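You operate a simulated robot arm through the tools that you are given. There is no shell and no other tool. Be economical: measure what you need, move in short steps, check, and stop when the job is done.

Carry out the task below with a simulated robot arm. There is one attempt and no reset: what you move stays moved.

JOB
Take the yellow spare button from the top of the flat table and leave it on top of the blue strap coil.

The check looks at the end state, three seconds after you hand in, the way a careful person would. Anything else that was tipped, shoved, dropped, spilled or broken makes it a failure.

ROBOT AND FRAMES
A 6-joint arm with a two-finger parallel gripper, fixed in place. Base frame: the origin is at the foot of the arm, x ahead of it, y to its left, z up; the work surface is at about z = 0. Readings come in m, rad, newtons and seconds.
With the tool pointing down near the work surface it reaches from about 0.14 to 0.58 m from the base axis. Its first joint turns from -1.152 to 1.152 rad. Payload 2.1 kg.
The TCP is the grasp point between the finger pads, 0.03 m short of the fingertips. In the tool frame z runs along the fingers and y along their closing line. The gripper opens to 0.094 m. The fingers are 0.028 m wide and 0.01 m thick; the gripper's body (0.05 by 0.096 m) begins 0.055 m behind the TCP.
Orientation is told as [roll, pitch, yaw] about the base's x, y, z axes, in that order, counted from this pose: with the fingers straight down and closing along the base's y, the tool's x points along the base's -x, its y along +y and its z along -z.

CONTROLS
- The arm moves only by the tool play_rows. Its argument "moves" is a list of rows, each an object (a shift or turn left out is 0, a gripper value left out holds the last) with "travel": the shift along the tool's x, y, z in cm, a list of three; "spin": the turn about the tool's z in rad. In form: [{"travel": [x, y, z], "spin": spin}, ...]. A call has 1 to 12 rows; each row is the pose to reach, as a shift and turn from the pose commanded when the call began, along the tool's axes at that moment. "fingers" is the gripper command, from -1 (shut) to 1 (fully open), values between in proportion, set as the call begins (left out, the last holds). A row lasts 0.2 s, in which the tool goes at most 0.05 m and 0.15 rad; a call with a longer step from one row to the next is refused whole, and so is a gripper value outside its range. Where a pose cannot be reached the arm comes as near as it can. A force on the tool above 40 N (or 10 N above the force at the start of the call, whichever is more), or a blocked arm, ends the call early, and 0.2 s more pass. The fingers move at their own pace (about 0.072 m/s each) and stop on an object; they squeeze with about 42 N. The grip force told is the motor's: it shows also when the fingers shut on nothing. Time passes only in rows, and 0.2 s behind the last, so rows that repeat a pose let the fingers close. The reply holds the time, the measured pose of the TCP, the force on the tool along the base axes, the opening and the grip force, in the units named above and with some noise, and new pictures: "show" is both (left out), scene, wrist or none.
- Cameras (640 x 400 px; columns grow to the right, rows downward): "scene" is fixed at [0.0622, -0.373, 0.4907]; the picture's right is [0.73, -0.68, 0.00], its down [-0.43, -0.46, -0.78] and it looks along [0.53, 0.57, -0.63] (base axes); focal length 294 px, centre (320, 200). "wrist" rides on the gripper at [-0.037, 0, -0.058] in the tool frame; the picture's right is [0.00, -1.00, 0.00], its down [0.97, 0.00, -0.24] and it looks along [0.24, 0.00, 0.97] (tool axes); focal length 218 px, centre (320, 200). There is no depth. A picture from a camera that has moved, and an enlarged one, comes with that camera's place and axes in the base frame and with its lens. The place of the scene camera against the robot may be out by one fixed shift of up to 0.018 m in any direction.
- inspect(camera, box): a new picture of the part [left, top, right, bottom] of that camera's present view, enlarged. No time passes.
- job_done(): hands the job in; it is judged then, once.

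Go step by step. Nothing tells you positions but the pictures and the camera data: compare them with the known pose of the tool, close in by small moves and look again before you grip or let go. The budget is 90 turns and 170 pictures, counting those below and the enlarged ones. Unless the task says otherwise, let go and move clear before handing in, and close with one line.

The tools are called after "Request:" as name(argument=value, ...) on one line, values as JSON. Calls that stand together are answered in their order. play_rows: Moves the arm, as the interface text tells. Its arguments: {"type":"object","properties":{"moves":{"type":"array","items":{"type":"object","properties":{"travel":{"type":"array","items":{"type":"number"}},"spin":{"type":"number"}}}},"fingers":{"type":"number"},"show":{"type":"string","enum":["both","scene","wrist","none"]}},"required":["moves"]} The other tools are called the same way: inspect (camera, box) takes an enlarged picture of a part of a camera's view; job_done () hands the job in.

At the start:

```text
time: 0.0
tool_pos: [0.329, 0.0135, 0.2726]
orientation: [-0.001, 0.002, 0.0]
ft_force: [0.5, 0.0, 0.2]
gripper_width: 0.094
grasp_force: 0.1
```

scene: 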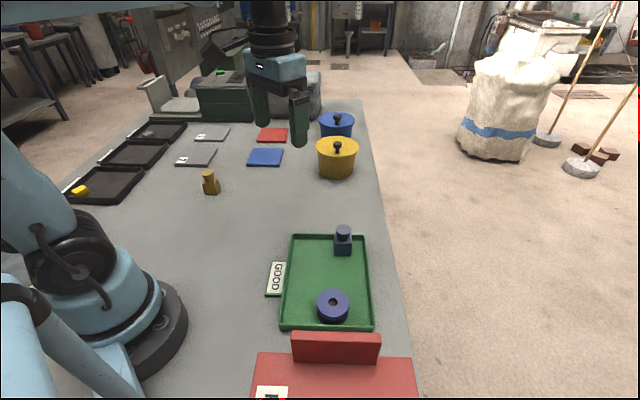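
wrist: 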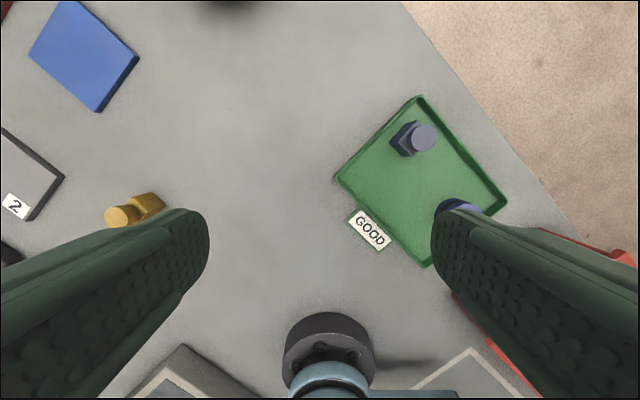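

I see a yellow item in a black tray at the left, a brass-coloured piece on the table, and a blue ring in the green tray. I'll enlarge these to identify them.

Request:
inspect(camera="scene", box=[50, 100, 290, 250])

Request:
inspect(camera="scene", box=[240, 210, 440, 400])

Request:
inspect(camera="scene", box=[230, 60, 390, 190])

```text
2.67 times, centred on (170, 175) of scene
camera zoom: at [0.0622, -0.373, 0.4907], right [0.73, -0.68, 0.0], down [-0.43, -0.46, -0.78], along [0.53, 0.57, -0.63], focal length 783 px, centre (720, 267)
```

zoom: 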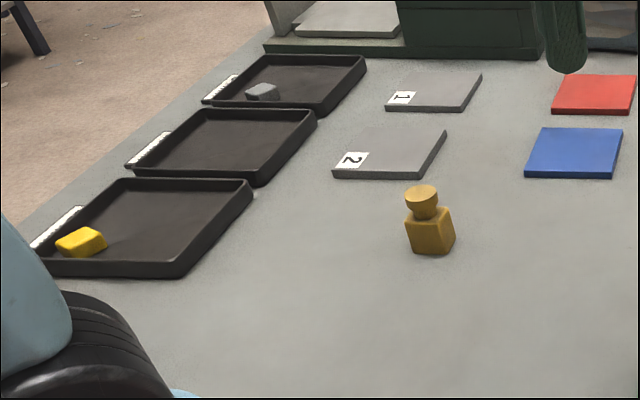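

```text
2.11 times, centred on (340, 305) of scene
camera zoom: at [0.0622, -0.373, 0.4907], right [0.73, -0.68, 0.0], down [-0.43, -0.46, -0.78], along [0.53, 0.57, -0.63], focal length 618 px, centre (278, -21)
```

zoom: 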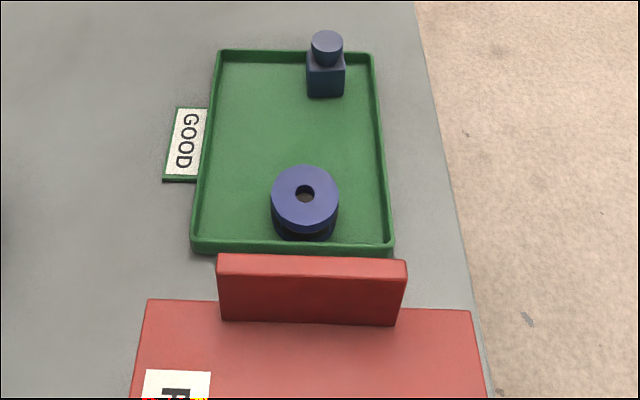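

```text
3.08 times, centred on (310, 125) of scene
camera zoom: at [0.0622, -0.373, 0.4907], right [0.73, -0.68, 0.0], down [-0.43, -0.46, -0.78], along [0.53, 0.57, -0.63], focal length 903 px, centre (351, 431)
```

zoom: 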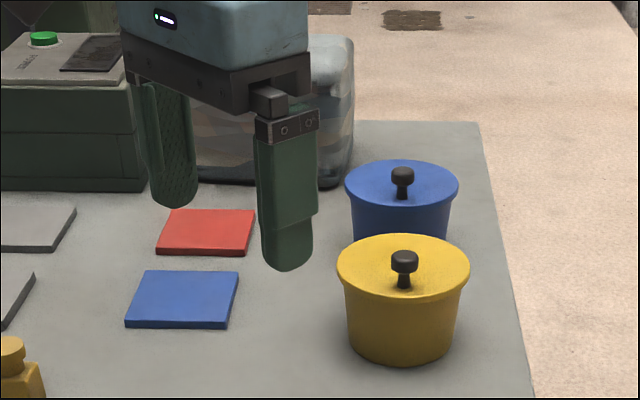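

The ochre button (square base, round cap) stands on the table near (0.27, 0.30), and the blue coil is in the green tray near (0.27, -0.18). I'll move high above the button and look.

Request:
play_rows(moves=[{"travel": [1, 4.5, 0]}, {"travel": [2, 9, 0]}, {"travel": [3, 13.5, 0]}, {"travel": [4, 18, 0]}, {"travel": [5, 22.5, 0]}, {"travel": [5.5, 26, 2]}, {"travel": [5.5, 28, 5]}, {"travel": [5.5, 28, 7]}, {"travel": [5.5, 28, 7]}], fingers=1)

```text
time: 2.0
tool_pos: [0.2746, 0.2933, 0.2026]
orientation: [0.0, -0.001, 0.001]
ft_force: [-0.2, 0.0, -0.2]
gripper_width: 0.0942
grasp_force: 0.1
camera wrist: at [0.3099, 0.2931, 0.2604], right [0.0, -1.0, 0.0], down [-0.97, 0.0, 0.24], along [-0.24, 0.0, -0.97], focal length 218 px, centre (320, 200)
```

scene: 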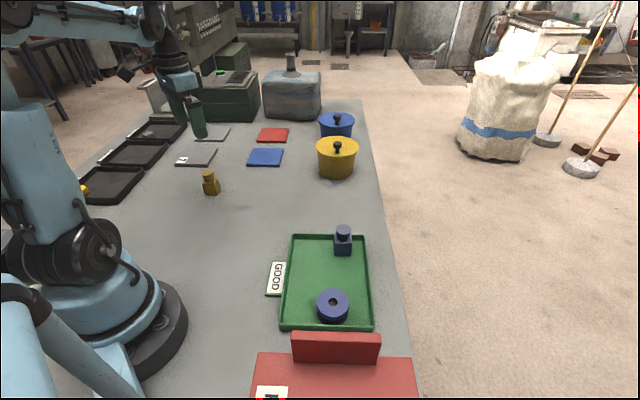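
wrist: 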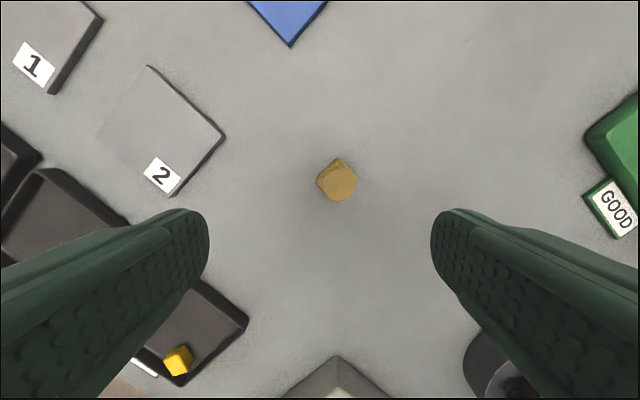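

The button is just to the right of the tool, near (0.273, 0.274). I'll enlarge it to read its orientation.

Request:
inspect(camera="wrist", box=[280, 140, 400, 220])

Request:
inspect(camera="scene", box=[180, 150, 240, 210])

```text
5.00 times, centred on (340, 180) of wrist
camera zoom: at [0.3099, 0.2931, 0.2604], right [0.0, -1.0, 0.0], down [-0.97, 0.0, 0.24], along [-0.24, 0.0, -0.97], focal length 1091 px, centre (220, 300)
```

zoom: 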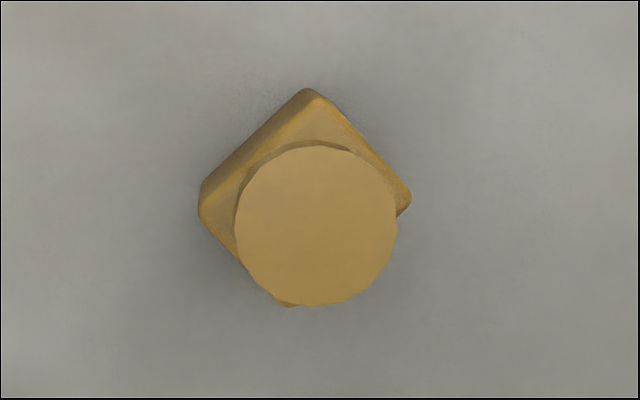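

```text
6.67 times, centred on (210, 180) of scene
camera zoom: at [0.0622, -0.3729, 0.4907], right [0.73, -0.68, 0.0], down [-0.43, -0.46, -0.78], along [0.53, 0.57, -0.63], focal length 1957 px, centre (1053, 333)
```

zoom: 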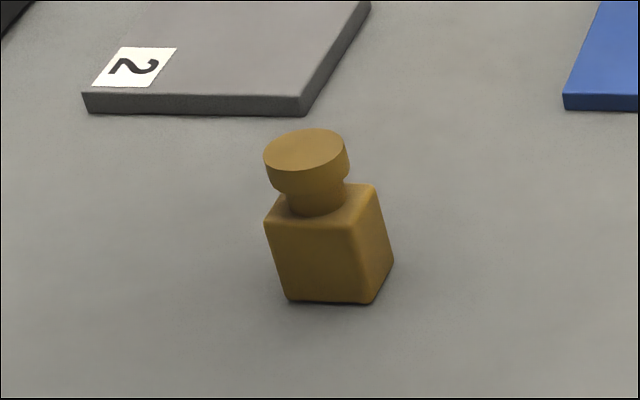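

The button is about 33 mm square and 53 mm tall, centred near (0.274, 0.275) with its edges at 45°. I'll spin -0.785, centre over it and come down to z 0.12 to check.

Request:
play_rows(moves=[{"travel": [0, -0.6, 0], "spin": -0.131}, {"travel": [0, -1.2, 0], "spin": -0.262}, {"travel": [0, -1.8, 0], "spin": -0.393}, {"travel": [0, -1.8, 2], "spin": -0.524}, {"travel": [0, -1.8, 5], "spin": -0.655}, {"travel": [0, -1.8, 8], "spin": -0.785}, {"travel": [0, -1.8, 8], "spin": -0.785}])

```text
time: 3.6
tool_pos: [0.274, 0.2748, 0.1219]
orientation: [0.0, 0.001, 0.788]
ft_force: [0.7, -0.7, 0.4]
gripper_width: 0.094
grasp_force: 0.1
camera wrist: at [0.2999, 0.3013, 0.1804], right [0.71, -0.71, 0.0], down [-0.69, -0.69, 0.24], along [-0.17, -0.17, -0.97], focal length 218 px, centre (320, 200)
```

scene: 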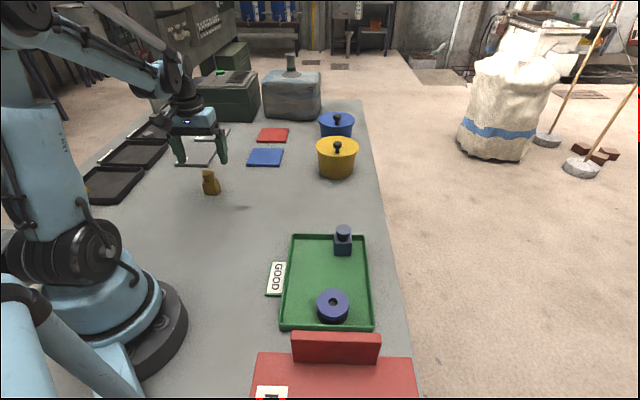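
wrist: 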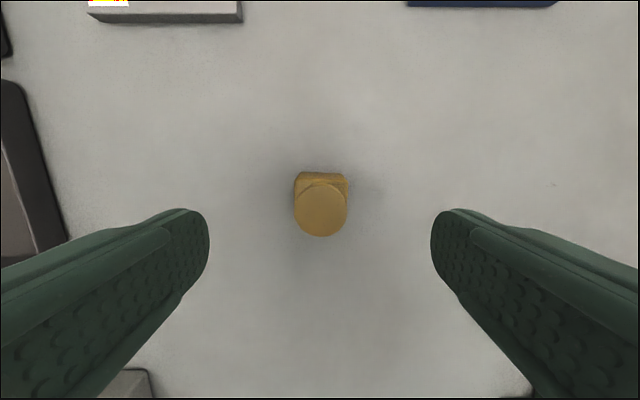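

The button sits midway between the fingers. I'll go down 8 cm to TCP z 0.042, check, then close.

Request:
play_rows(moves=[{"travel": [0, 0, 2.5]}, {"travel": [0, 0, 5]}, {"travel": [0, 0, 7]}, {"travel": [0, 0, 8]}, {"travel": [0, 0, 8]}])

```text
time: 4.8
tool_pos: [0.2739, 0.2771, 0.0416]
orientation: [0.0, 0.001, 0.785]
ft_force: [0.6, 0.7, 0.0]
gripper_width: 0.0938
grasp_force: 0.0
camera wrist: at [0.2998, 0.3021, 0.0997], right [0.71, -0.71, 0.0], down [-0.69, -0.69, 0.24], along [-0.17, -0.17, -0.97], focal length 218 px, centre (320, 200)
```

scene: 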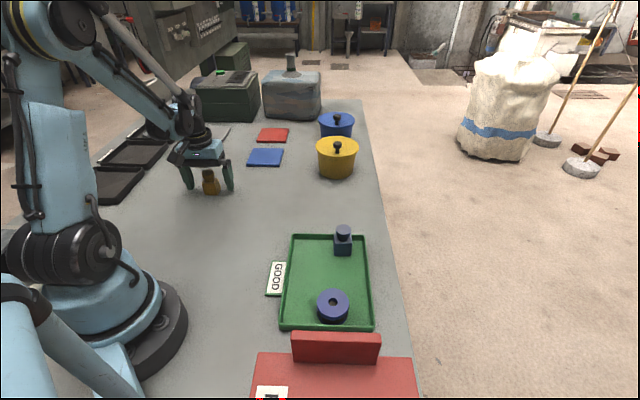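
wrist: 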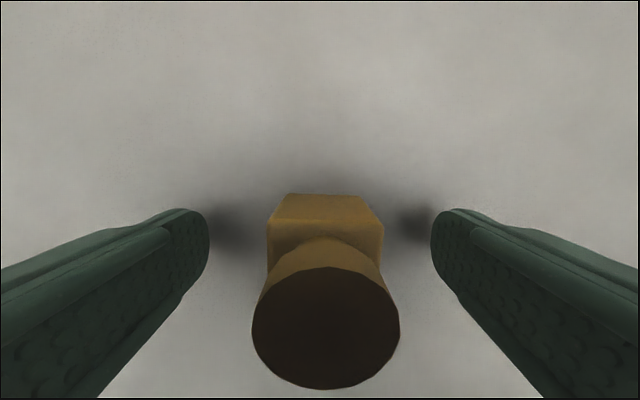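

The button is centred between the pads, and its top is at about 0.06. I'll close on it.

Request:
play_rows(moves=[{"travel": [0, 0, 0]}, {"travel": [0, 0, 0]}, {"travel": [0, 0, 0]}, {"travel": [0, 0, 0]}, {"travel": [0, 0, 0]}], fingers=-1)

```text
time: 6.0
tool_pos: [0.2747, 0.2761, 0.042]
orientation: [0.001, -0.001, 0.785]
ft_force: [0.0, -1.2, 0.2]
gripper_width: 0.0393
grasp_force: 42.2
camera wrist: at [0.2998, 0.302, 0.0999], right [0.71, -0.71, 0.0], down [-0.69, -0.69, 0.24], along [-0.17, -0.17, -0.97], focal length 218 px, centre (320, 200)
```

scene: 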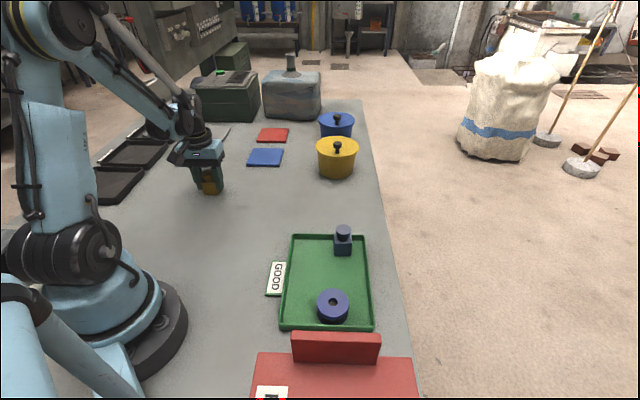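
wrist: 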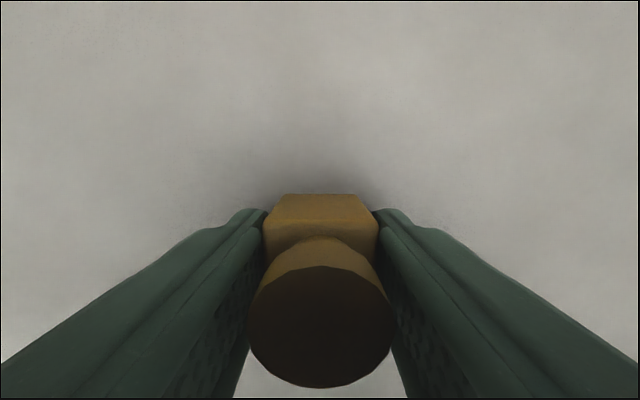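

I hold the button with a 39 mm grip. I'll lift straight up and turn back to yaw 0.

Request:
play_rows(moves=[{"travel": [0, 0, -2]}, {"travel": [0, 0, -5]}, {"travel": [0, 0, -8], "spin": 0.131}, {"travel": [0, 0, -11], "spin": 0.262}, {"travel": [0, 0, -14], "spin": 0.393}, {"travel": [0, 0, -16], "spin": 0.524}, {"travel": [0, 0, -17], "spin": 0.655}, {"travel": [0, 0, -17], "spin": 0.785}, {"travel": [0, 0, -17], "spin": 0.785}])

```text
time: 8.0
tool_pos: [0.2734, 0.2761, 0.2137]
orientation: [0.001, -0.001, -0.002]
ft_force: [-0.1, -0.2, -0.9]
gripper_width: 0.0388
grasp_force: 42.4
camera wrist: at [0.31, 0.2755, 0.2705], right [0.0, -1.0, 0.0], down [-0.97, 0.0, 0.24], along [-0.24, 0.0, -0.97], focal length 218 px, centre (320, 200)
```

scene: 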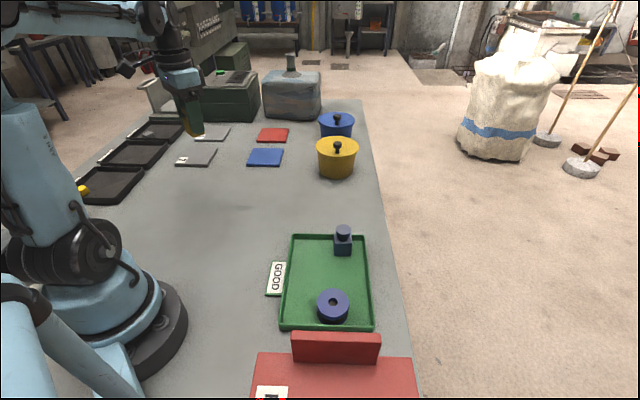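
wrist: 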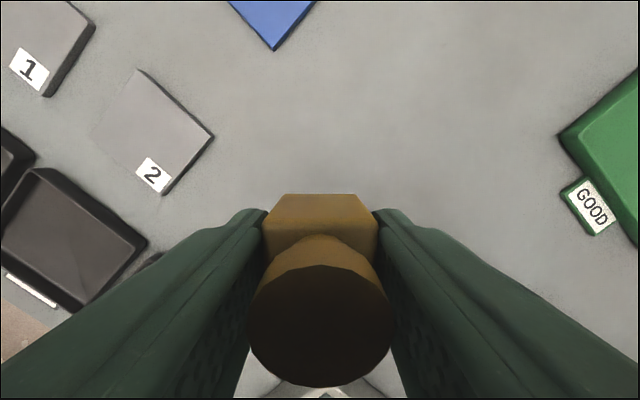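

The button is held firmly. I'll carry it at this height to near (0.225, -0.12), so that the wrist camera sees the coil.

Request:
play_rows(moves=[{"travel": [0, -4, 0]}, {"travel": [0, -8, 0]}, {"travel": [0, -12, 0]}, {"travel": [0, -16, 0]}, {"travel": [0, -20, 0]}, {"travel": [1, -24, 0]}, {"travel": [2, -28, 0]}, {"travel": [3, -32, 0]}, {"travel": [4, -36, 0]}, {"travel": [5, -39, 0]}, {"travel": [5, -40, 0]}, {"travel": [5, -40, 0]}])

```text
time: 10.6
tool_pos: [0.2238, -0.1237, 0.2117]
orientation: [-0.001, 0.0, -0.001]
ft_force: [-0.5, -0.5, -0.1]
gripper_width: 0.0393
grasp_force: 42.1
camera wrist: at [0.26, -0.1246, 0.2702], right [0.0, -1.0, 0.0], down [-0.97, 0.0, 0.24], along [-0.24, 0.0, -0.97], focal length 218 px, centre (320, 200)
```

scene: 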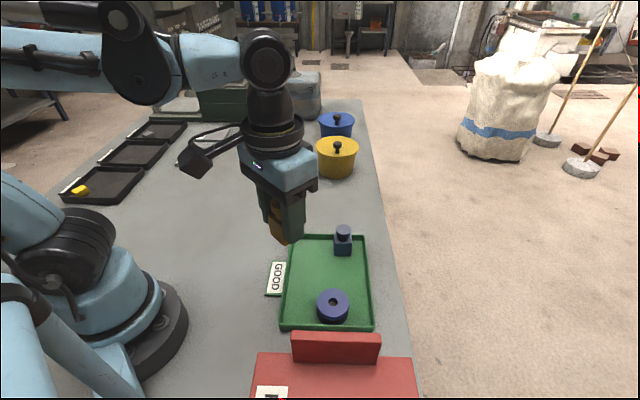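
wrist: 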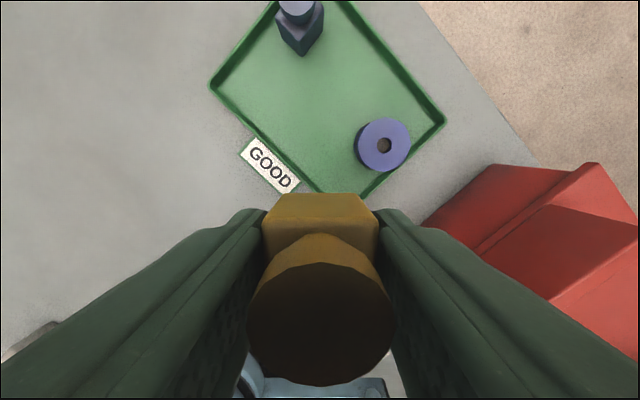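

The coil is near (0.261, -0.194) and the tall red object stands close behind it. I'll enlarge that area before approaching.

Request:
inspect(camera="wrist", box=[340, 90, 640, 290])

Request:
inspect(camera="scene", box=[220, 260, 440, 400])

```text
2.00 times, centred on (490, 190) of wrist
camera zoom: at [0.26, -0.1246, 0.2702], right [0.0, -1.0, 0.0], down [-0.97, 0.0, 0.24], along [-0.24, 0.0, -0.97], focal length 436 px, centre (-20, 220)
```

zoom: 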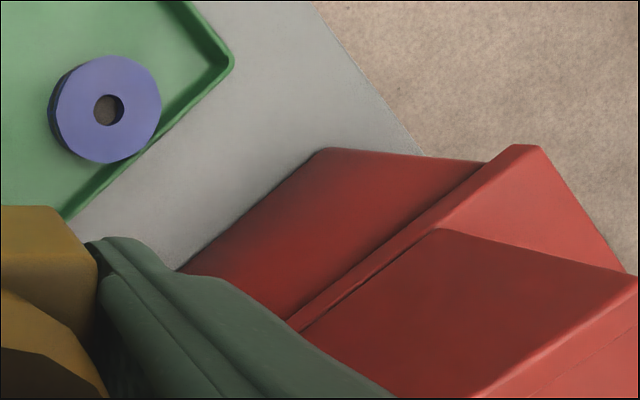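

```text
2.86 times, centred on (330, 330) of scene
camera zoom: at [0.0621, -0.373, 0.4907], right [0.73, -0.68, 0.0], down [-0.43, -0.46, -0.78], along [0.53, 0.57, -0.63], focal length 839 px, centre (291, -171)
```

zoom: 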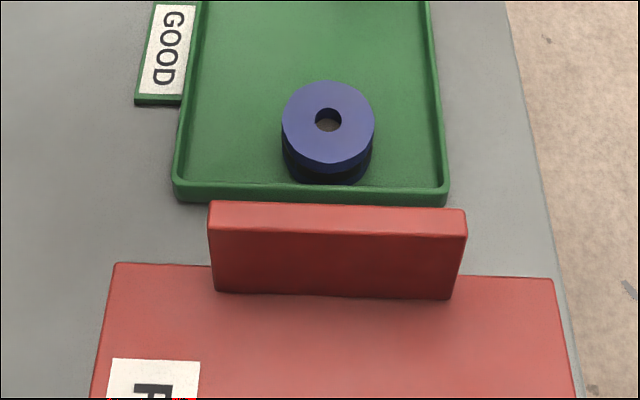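

The red box and its upright sit at x+y below about -0.06 and rise to about 0.14, and the coil at x+y of 0.067 is clear of them. With yaw +0.785 the fingers open parallel to the red panel, so I'll turn to that and move above the coil at the same height.

Request:
play_rows(moves=[{"travel": [-0.6, -1.2, 0], "spin": -0.131}, {"travel": [-1.2, -2.4, 0], "spin": -0.262}, {"travel": [-1.8, -3.6, 0], "spin": -0.393}, {"travel": [-2.4, -4.8, 0], "spin": -0.524}, {"travel": [-3, -6, 0], "spin": -0.655}, {"travel": [-3.7, -7, 0], "spin": -0.785}, {"travel": [-3.7, -7, 0], "spin": -0.785}, {"travel": [-3.7, -7, 0], "spin": -0.785}])

```text
time: 12.4
tool_pos: [0.2604, -0.1951, 0.2122]
orientation: [-0.002, 0.0, 0.785]
ft_force: [0.2, 0.5, 0.0]
gripper_width: 0.0391
grasp_force: 41.9
camera wrist: at [0.286, -0.1683, 0.2703], right [0.71, -0.71, 0.0], down [-0.69, -0.69, 0.24], along [-0.17, -0.17, -0.97], focal length 218 px, centre (320, 200)
```

scene: 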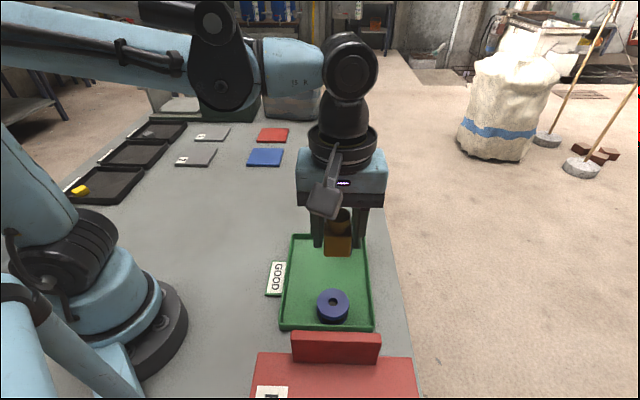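
wrist: 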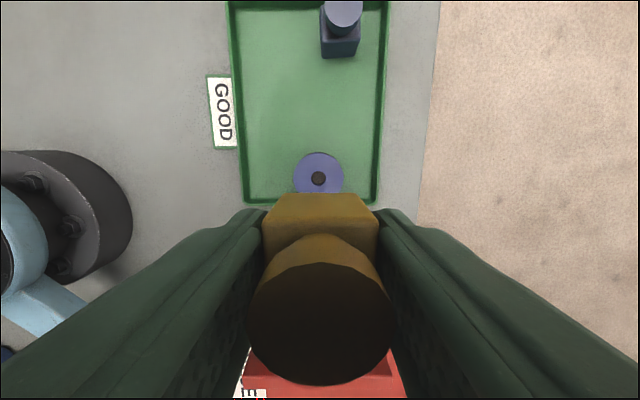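

I'm above the coil. I'll enlarge to measure its exact centre and height.

Request:
inspect(camera="wrist", box=[270, 130, 370, 200])

Request:
inspect(camera="scene", box=[280, 200, 400, 340])

```text
5.71 times, centred on (320, 165) of wrist
camera zoom: at [0.286, -0.1683, 0.2703], right [0.71, -0.71, 0.0], down [-0.69, -0.69, 0.24], along [-0.17, -0.17, -0.97], focal length 1247 px, centre (320, 400)
```

zoom: 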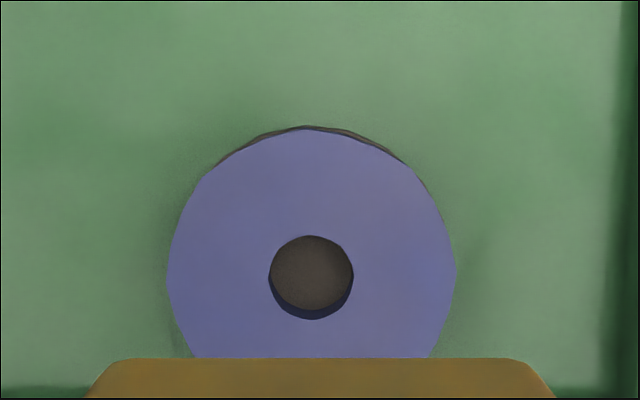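

```text
2.86 times, centred on (340, 270) of scene
camera zoom: at [0.0622, -0.373, 0.4907], right [0.73, -0.68, 0.0], down [-0.43, -0.46, -0.78], along [0.53, 0.57, -0.63], focal length 839 px, centre (263, 0)
```

zoom: 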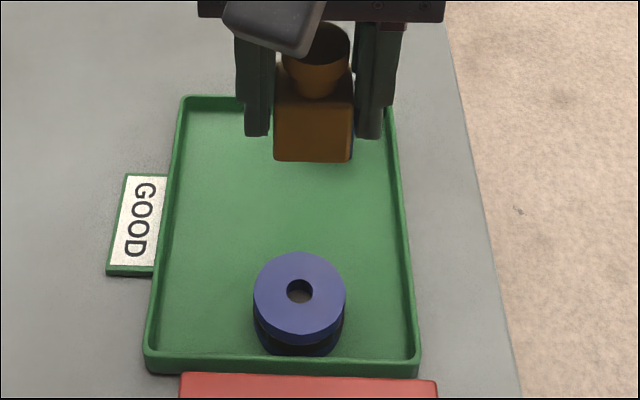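

The coil centre lies about 6.5 mm toward the camera side of the button's centre and 2 mm to the left. I'll correct that and come down to TCP z 0.11.

Request:
play_rows(moves=[{"travel": [-0.65, 0.2, 0]}, {"travel": [-0.65, 0.2, 2]}, {"travel": [-0.65, 0.2, 4]}, {"travel": [-0.65, 0.2, 6]}, {"travel": [-0.65, 0.2, 8]}, {"travel": [-0.65, 0.2, 10]}, {"travel": [-0.65, 0.2, 10]}, {"travel": [-0.65, 0.2, 10]}])

Request:
inspect(camera="scene", box=[280, 220, 400, 340])

Request:
inspect(camera="wrist", box=[240, 110, 400, 210])

```text
time: 14.2
tool_pos: [0.2635, -0.1897, 0.1136]
orientation: [0.0, -0.001, 0.785]
ft_force: [0.1, 0.4, -0.4]
gripper_width: 0.0392
grasp_force: 42.2
camera wrist: at [0.2897, -0.163, 0.1708], right [0.71, -0.71, 0.0], down [-0.69, -0.69, 0.24], along [-0.17, -0.17, -0.97], focal length 218 px, centre (320, 200)
```

scene: 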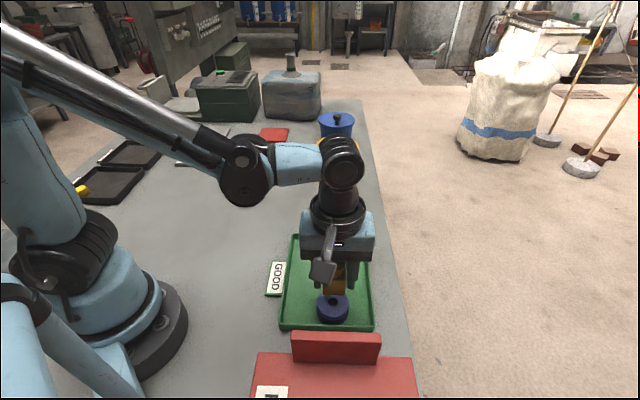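
wrist: 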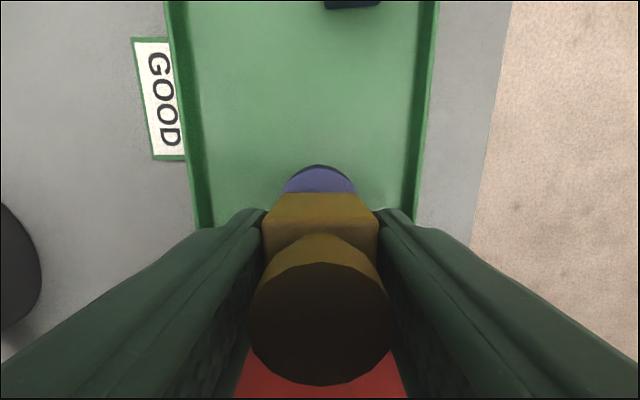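

```text
3.33 times, centred on (340, 280) of scene
camera zoom: at [0.0622, -0.373, 0.4907], right [0.73, -0.68, 0.0], down [-0.43, -0.46, -0.78], along [0.53, 0.57, -0.63], focal length 978 px, centre (253, -67)
```

zoom: 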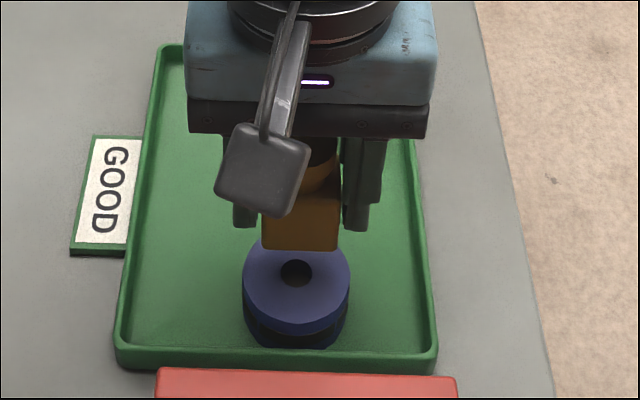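

```text
4.00 times, centred on (320, 160) of wrist
camera zoom: at [0.2897, -0.163, 0.1708], right [0.71, -0.71, 0.0], down [-0.69, -0.69, 0.24], along [-0.17, -0.17, -0.97], focal length 873 px, centre (320, 360)
```

zoom: 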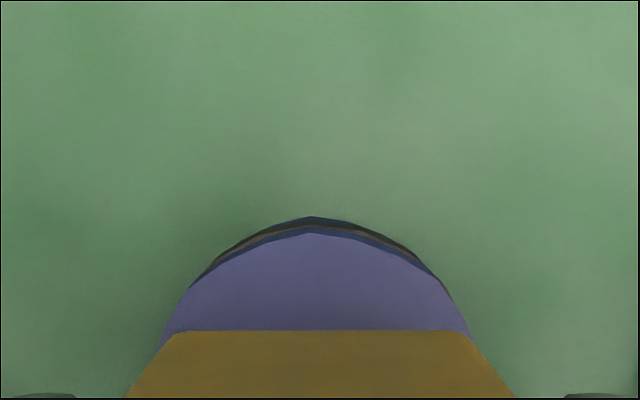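

The button is centred over the coil to within about 2 mm, and its bottom is at about 0.072. I'll lower 2.2 cm and check the gap.

Request:
play_rows(moves=[{"travel": [0, 0, 1]}, {"travel": [0, 0, 2]}, {"travel": [0, 0, 2.2]}, {"travel": [0, 0, 2.2]}], show="none")

Request:
inspect(camera="scene", box=[300, 260, 380, 340])

Request:
inspect(camera="wrist", box=[240, 110, 400, 210])

```text
time: 15.2
tool_pos: [0.2645, -0.1886, 0.0914]
orientation: [0.0, -0.001, 0.786]
ft_force: [-0.4, 0.4, -1.6]
gripper_width: 0.0393
grasp_force: 42.4
```

```text
5.00 times, centred on (340, 300) of scene
camera zoom: at [0.0622, -0.373, 0.4907], right [0.73, -0.68, 0.0], down [-0.43, -0.46, -0.78], along [0.53, 0.57, -0.63], focal length 1468 px, centre (220, -300)
```

zoom: 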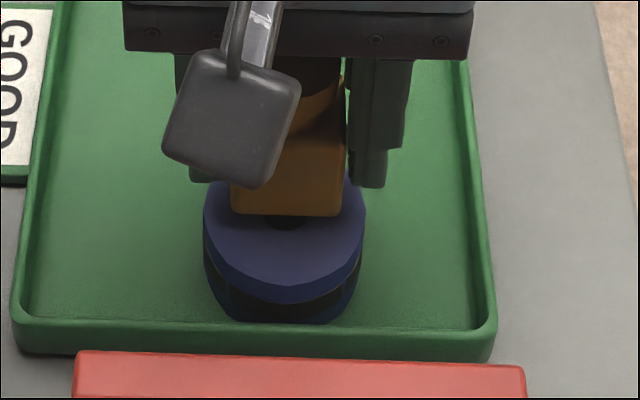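

```text
4.00 times, centred on (320, 160) of wrist
camera zoom: at [0.2897, -0.1625, 0.1484], right [0.71, -0.71, 0.0], down [-0.69, -0.69, 0.24], along [-0.17, -0.17, -0.97], focal length 873 px, centre (320, 360)
```

zoom: 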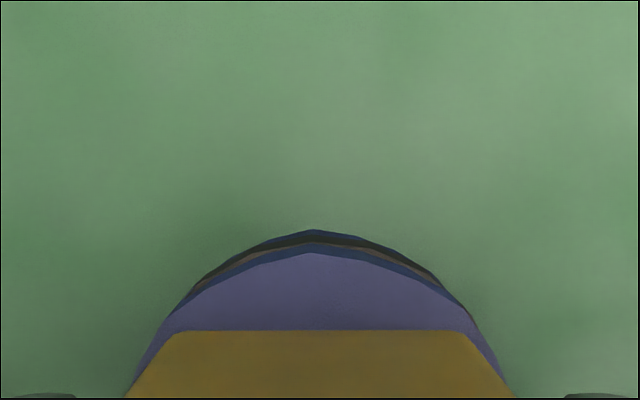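

Calibrating the scene camera on the held button puts the coil top at z of about 0.025 to 0.03, so about 2 cm of gap remains. I'll lower 1.4 cm and look.

Request:
play_rows(moves=[{"travel": [0.1, 0, 0.5]}, {"travel": [0.1, 0, 1.0]}, {"travel": [0.1, 0, 1.4]}, {"travel": [0.1, 0, 1.4]}], show="none")

Request:
inspect(camera="scene", box=[300, 260, 380, 340])

Request:
inspect(camera="wrist", box=[240, 110, 400, 210])

```text
time: 16.2
tool_pos: [0.263, -0.1882, 0.0765]
orientation: [-0.001, 0.001, 0.785]
ft_force: [-0.1, -1.0, 36.9]
gripper_width: 0.0392
grasp_force: 41.8
```

```text
5.00 times, centred on (340, 300) of scene
camera zoom: at [0.0621, -0.3729, 0.4908], right [0.73, -0.68, 0.0], down [-0.43, -0.46, -0.78], along [0.53, 0.57, -0.63], focal length 1468 px, centre (220, -300)
```

zoom: 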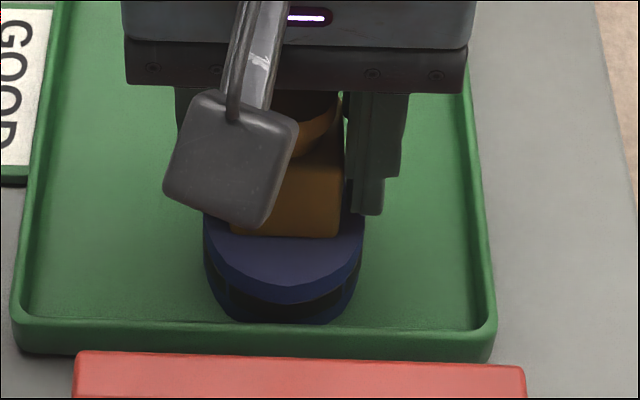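

```text
4.00 times, centred on (320, 160) of wrist
camera zoom: at [0.2891, -0.163, 0.1344], right [0.71, -0.71, 0.0], down [-0.69, -0.69, 0.24], along [-0.17, -0.17, -0.97], focal length 873 px, centre (320, 360)
```

zoom: 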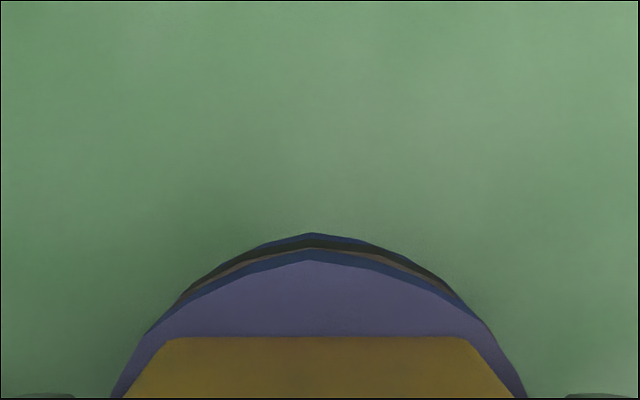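

The button has touched down on the coil, with 37 N pressing up. I'll look closely at how it sits before releasing.

Request:
inspect(camera="scene", box=[310, 275, 360, 325])

Request:
inspect(camera="wrist", box=[160, 100, 480, 400])

```text
8.00 times, centred on (335, 300) of scene
camera zoom: at [0.0621, -0.3729, 0.4908], right [0.73, -0.68, 0.0], down [-0.43, -0.46, -0.78], along [0.53, 0.57, -0.63], focal length 2348 px, centre (200, -600)
```

zoom: 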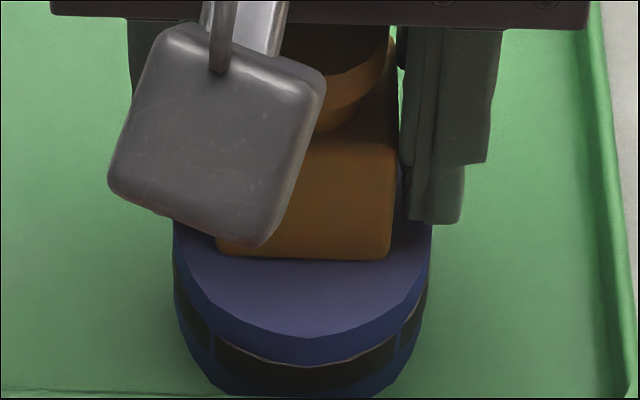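

```text
1.33 times, centred on (320, 250) of wrist
camera zoom: at [0.2891, -0.163, 0.1344], right [0.71, -0.71, 0.0], down [-0.69, -0.69, 0.24], along [-0.17, -0.17, -0.97], focal length 291 px, centre (320, 133)
```

zoom: 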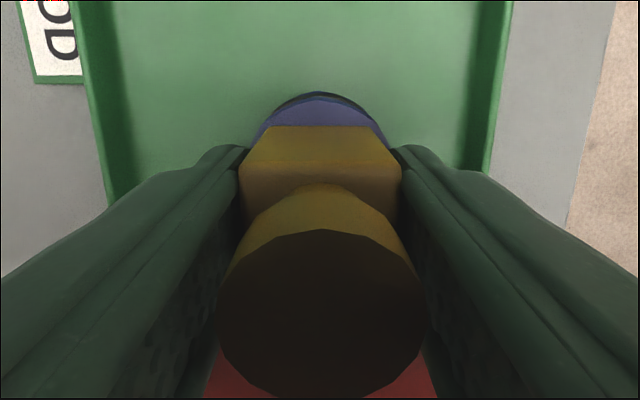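

The button's base rests flat and well inside the coil's top disc. I'll ease the pressure up slightly before opening.

Request:
play_rows(moves=[{"travel": [0, 0, -0.05]}, {"travel": [0, 0, -0.1]}, {"travel": [0, 0, -0.1]}], show="none")

```text
time: 17.0
tool_pos: [0.2648, -0.1885, 0.0771]
orientation: [0.001, -0.001, 0.787]
ft_force: [0.5, -0.7, -1.3]
gripper_width: 0.0397
grasp_force: 41.7
```

The pressure is off. I'll lift 3 mm, shift 3 mm to centre the button better, and lower it again.

Request:
play_rows(moves=[{"travel": [0, 0, -0.3]}, {"travel": [0.15, 0, -0.3]}, {"travel": [0.3, 0, -0.3]}, {"travel": [0.3, 0, -0.15]}, {"travel": [0.3, 0, 0]}, {"travel": [0.3, 0, 0.03]}, {"travel": [0.3, 0, 0.03]}], show="none")

Request:
inspect(camera="scene", box=[310, 275, 360, 325])

Request:
inspect(camera="wrist", box=[240, 110, 400, 210])

```text
time: 18.6
tool_pos: [0.2609, -0.1916, 0.0774]
orientation: [-0.001, 0.002, 0.785]
ft_force: [-0.7, 0.7, -1.1]
gripper_width: 0.0395
grasp_force: 41.9
```

```text
8.00 times, centred on (335, 300) of scene
camera zoom: at [0.0622, -0.373, 0.4907], right [0.73, -0.68, 0.0], down [-0.43, -0.46, -0.78], along [0.53, 0.57, -0.63], focal length 2348 px, centre (200, -600)
```

zoom: 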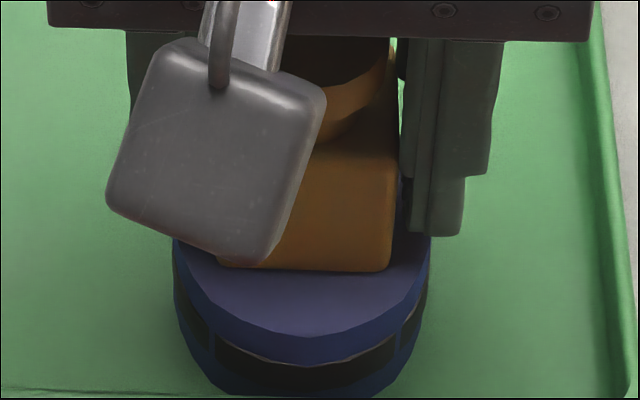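

```text
4.00 times, centred on (320, 160) of wrist
camera zoom: at [0.2868, -0.1652, 0.1353], right [0.71, -0.71, 0.0], down [-0.69, -0.69, 0.24], along [-0.17, -0.17, -0.97], focal length 873 px, centre (320, 360)
```

zoom: 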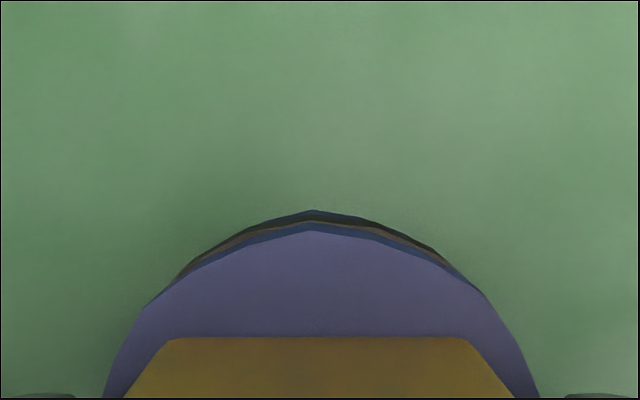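

The button is now well centred on the coil and almost touching it. I'll open the fingers partway and check before lifting away.

Request:
play_rows(moves=[{"travel": [0, 0, 0.04]}, {"travel": [0, 0, 0.04]}, {"travel": [0, 0, 0.04]}, {"travel": [0, 0, 0.04]}], fingers=0.6)

```text
time: 19.6
tool_pos: [0.2619, -0.1908, 0.077]
orientation: [0.001, 0.0, 0.786]
ft_force: [0.2, -0.4, -0.3]
gripper_width: 0.0753
grasp_force: 0.1
camera wrist: at [0.2868, -0.1649, 0.135], right [0.71, -0.71, 0.0], down [-0.69, -0.69, 0.24], along [-0.17, -0.17, -0.97], focal length 218 px, centre (320, 200)
```

scene: 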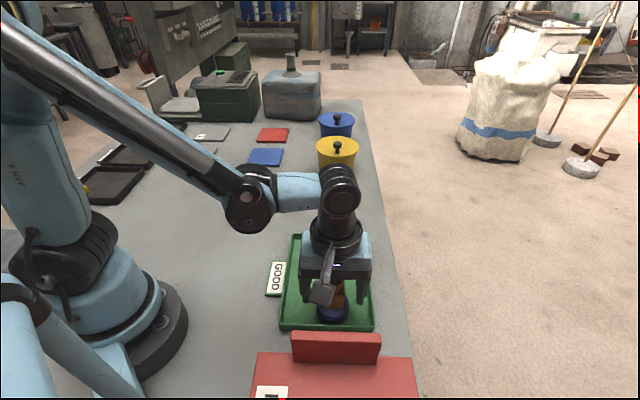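
wrist: 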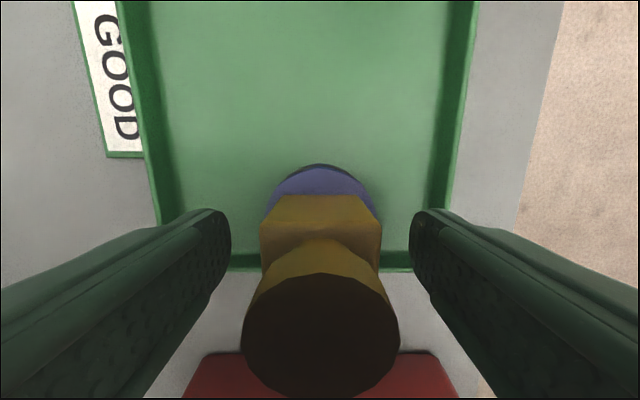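

The button stands upright on the coil with the fingers clear. I'll lift straight up and move back.

Request:
play_rows(moves=[{"travel": [0, 0, -2]}, {"travel": [0, 0, -5]}, {"travel": [0, 0, -9]}, {"travel": [0, 0, -13]}, {"travel": [-3, 0, -15]}, {"travel": [-7, 0, -15]}, {"travel": [-10, 0, -15]}, {"travel": [-10, 0, -15]}])

Request:
inspect(camera="scene", box=[270, 220, 400, 340])

```text
time: 21.4
tool_pos: [0.3319, -0.1192, 0.2271]
orientation: [0.001, -0.001, 0.787]
ft_force: [-0.2, 1.0, -0.1]
gripper_width: 0.0752
grasp_force: 0.0
camera wrist: at [0.3578, -0.0937, 0.2846], right [0.71, -0.71, 0.0], down [-0.69, -0.69, 0.24], along [-0.17, -0.17, -0.97], focal length 218 px, centre (320, 200)
```

scene: 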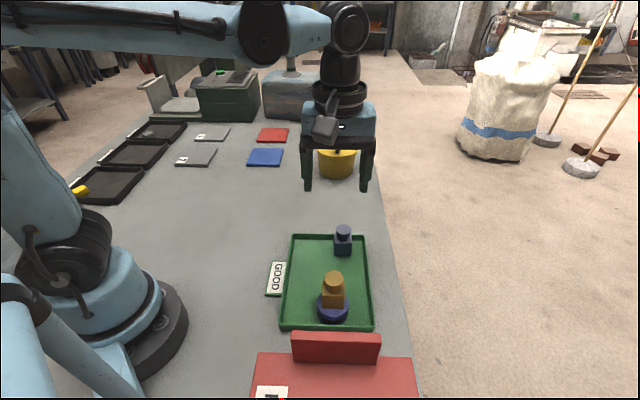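
wrist: 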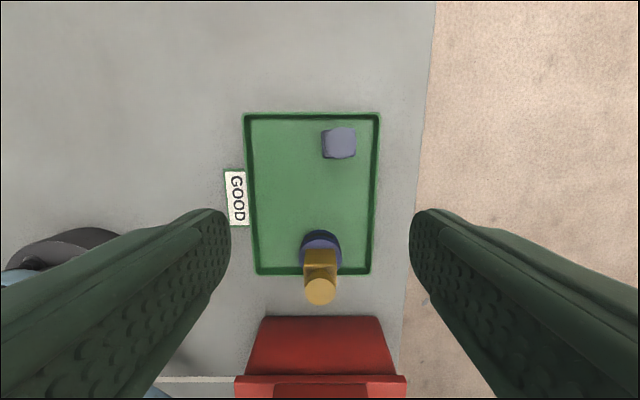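

```text
3.33 times, centred on (335, 280) of scene
camera zoom: at [0.0622, -0.3729, 0.4907], right [0.73, -0.68, 0.0], down [-0.43, -0.46, -0.78], along [0.53, 0.57, -0.63], focal length 978 px, centre (270, -67)
```

zoom: 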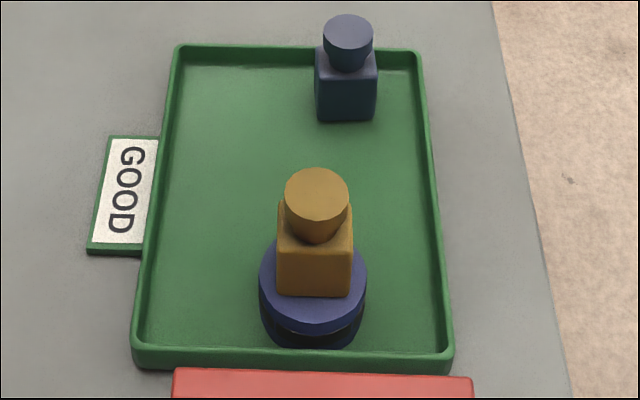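

The yellow button stands upright on the blue coil, nothing else has moved, and the arm is clear, so I'm handing in.

Request:
job_done()

```text
The job is handed in.
```

The yellow spare button is standing upright on top of the blue strap coil, and nothing else in the pictures had moved when I handed in.
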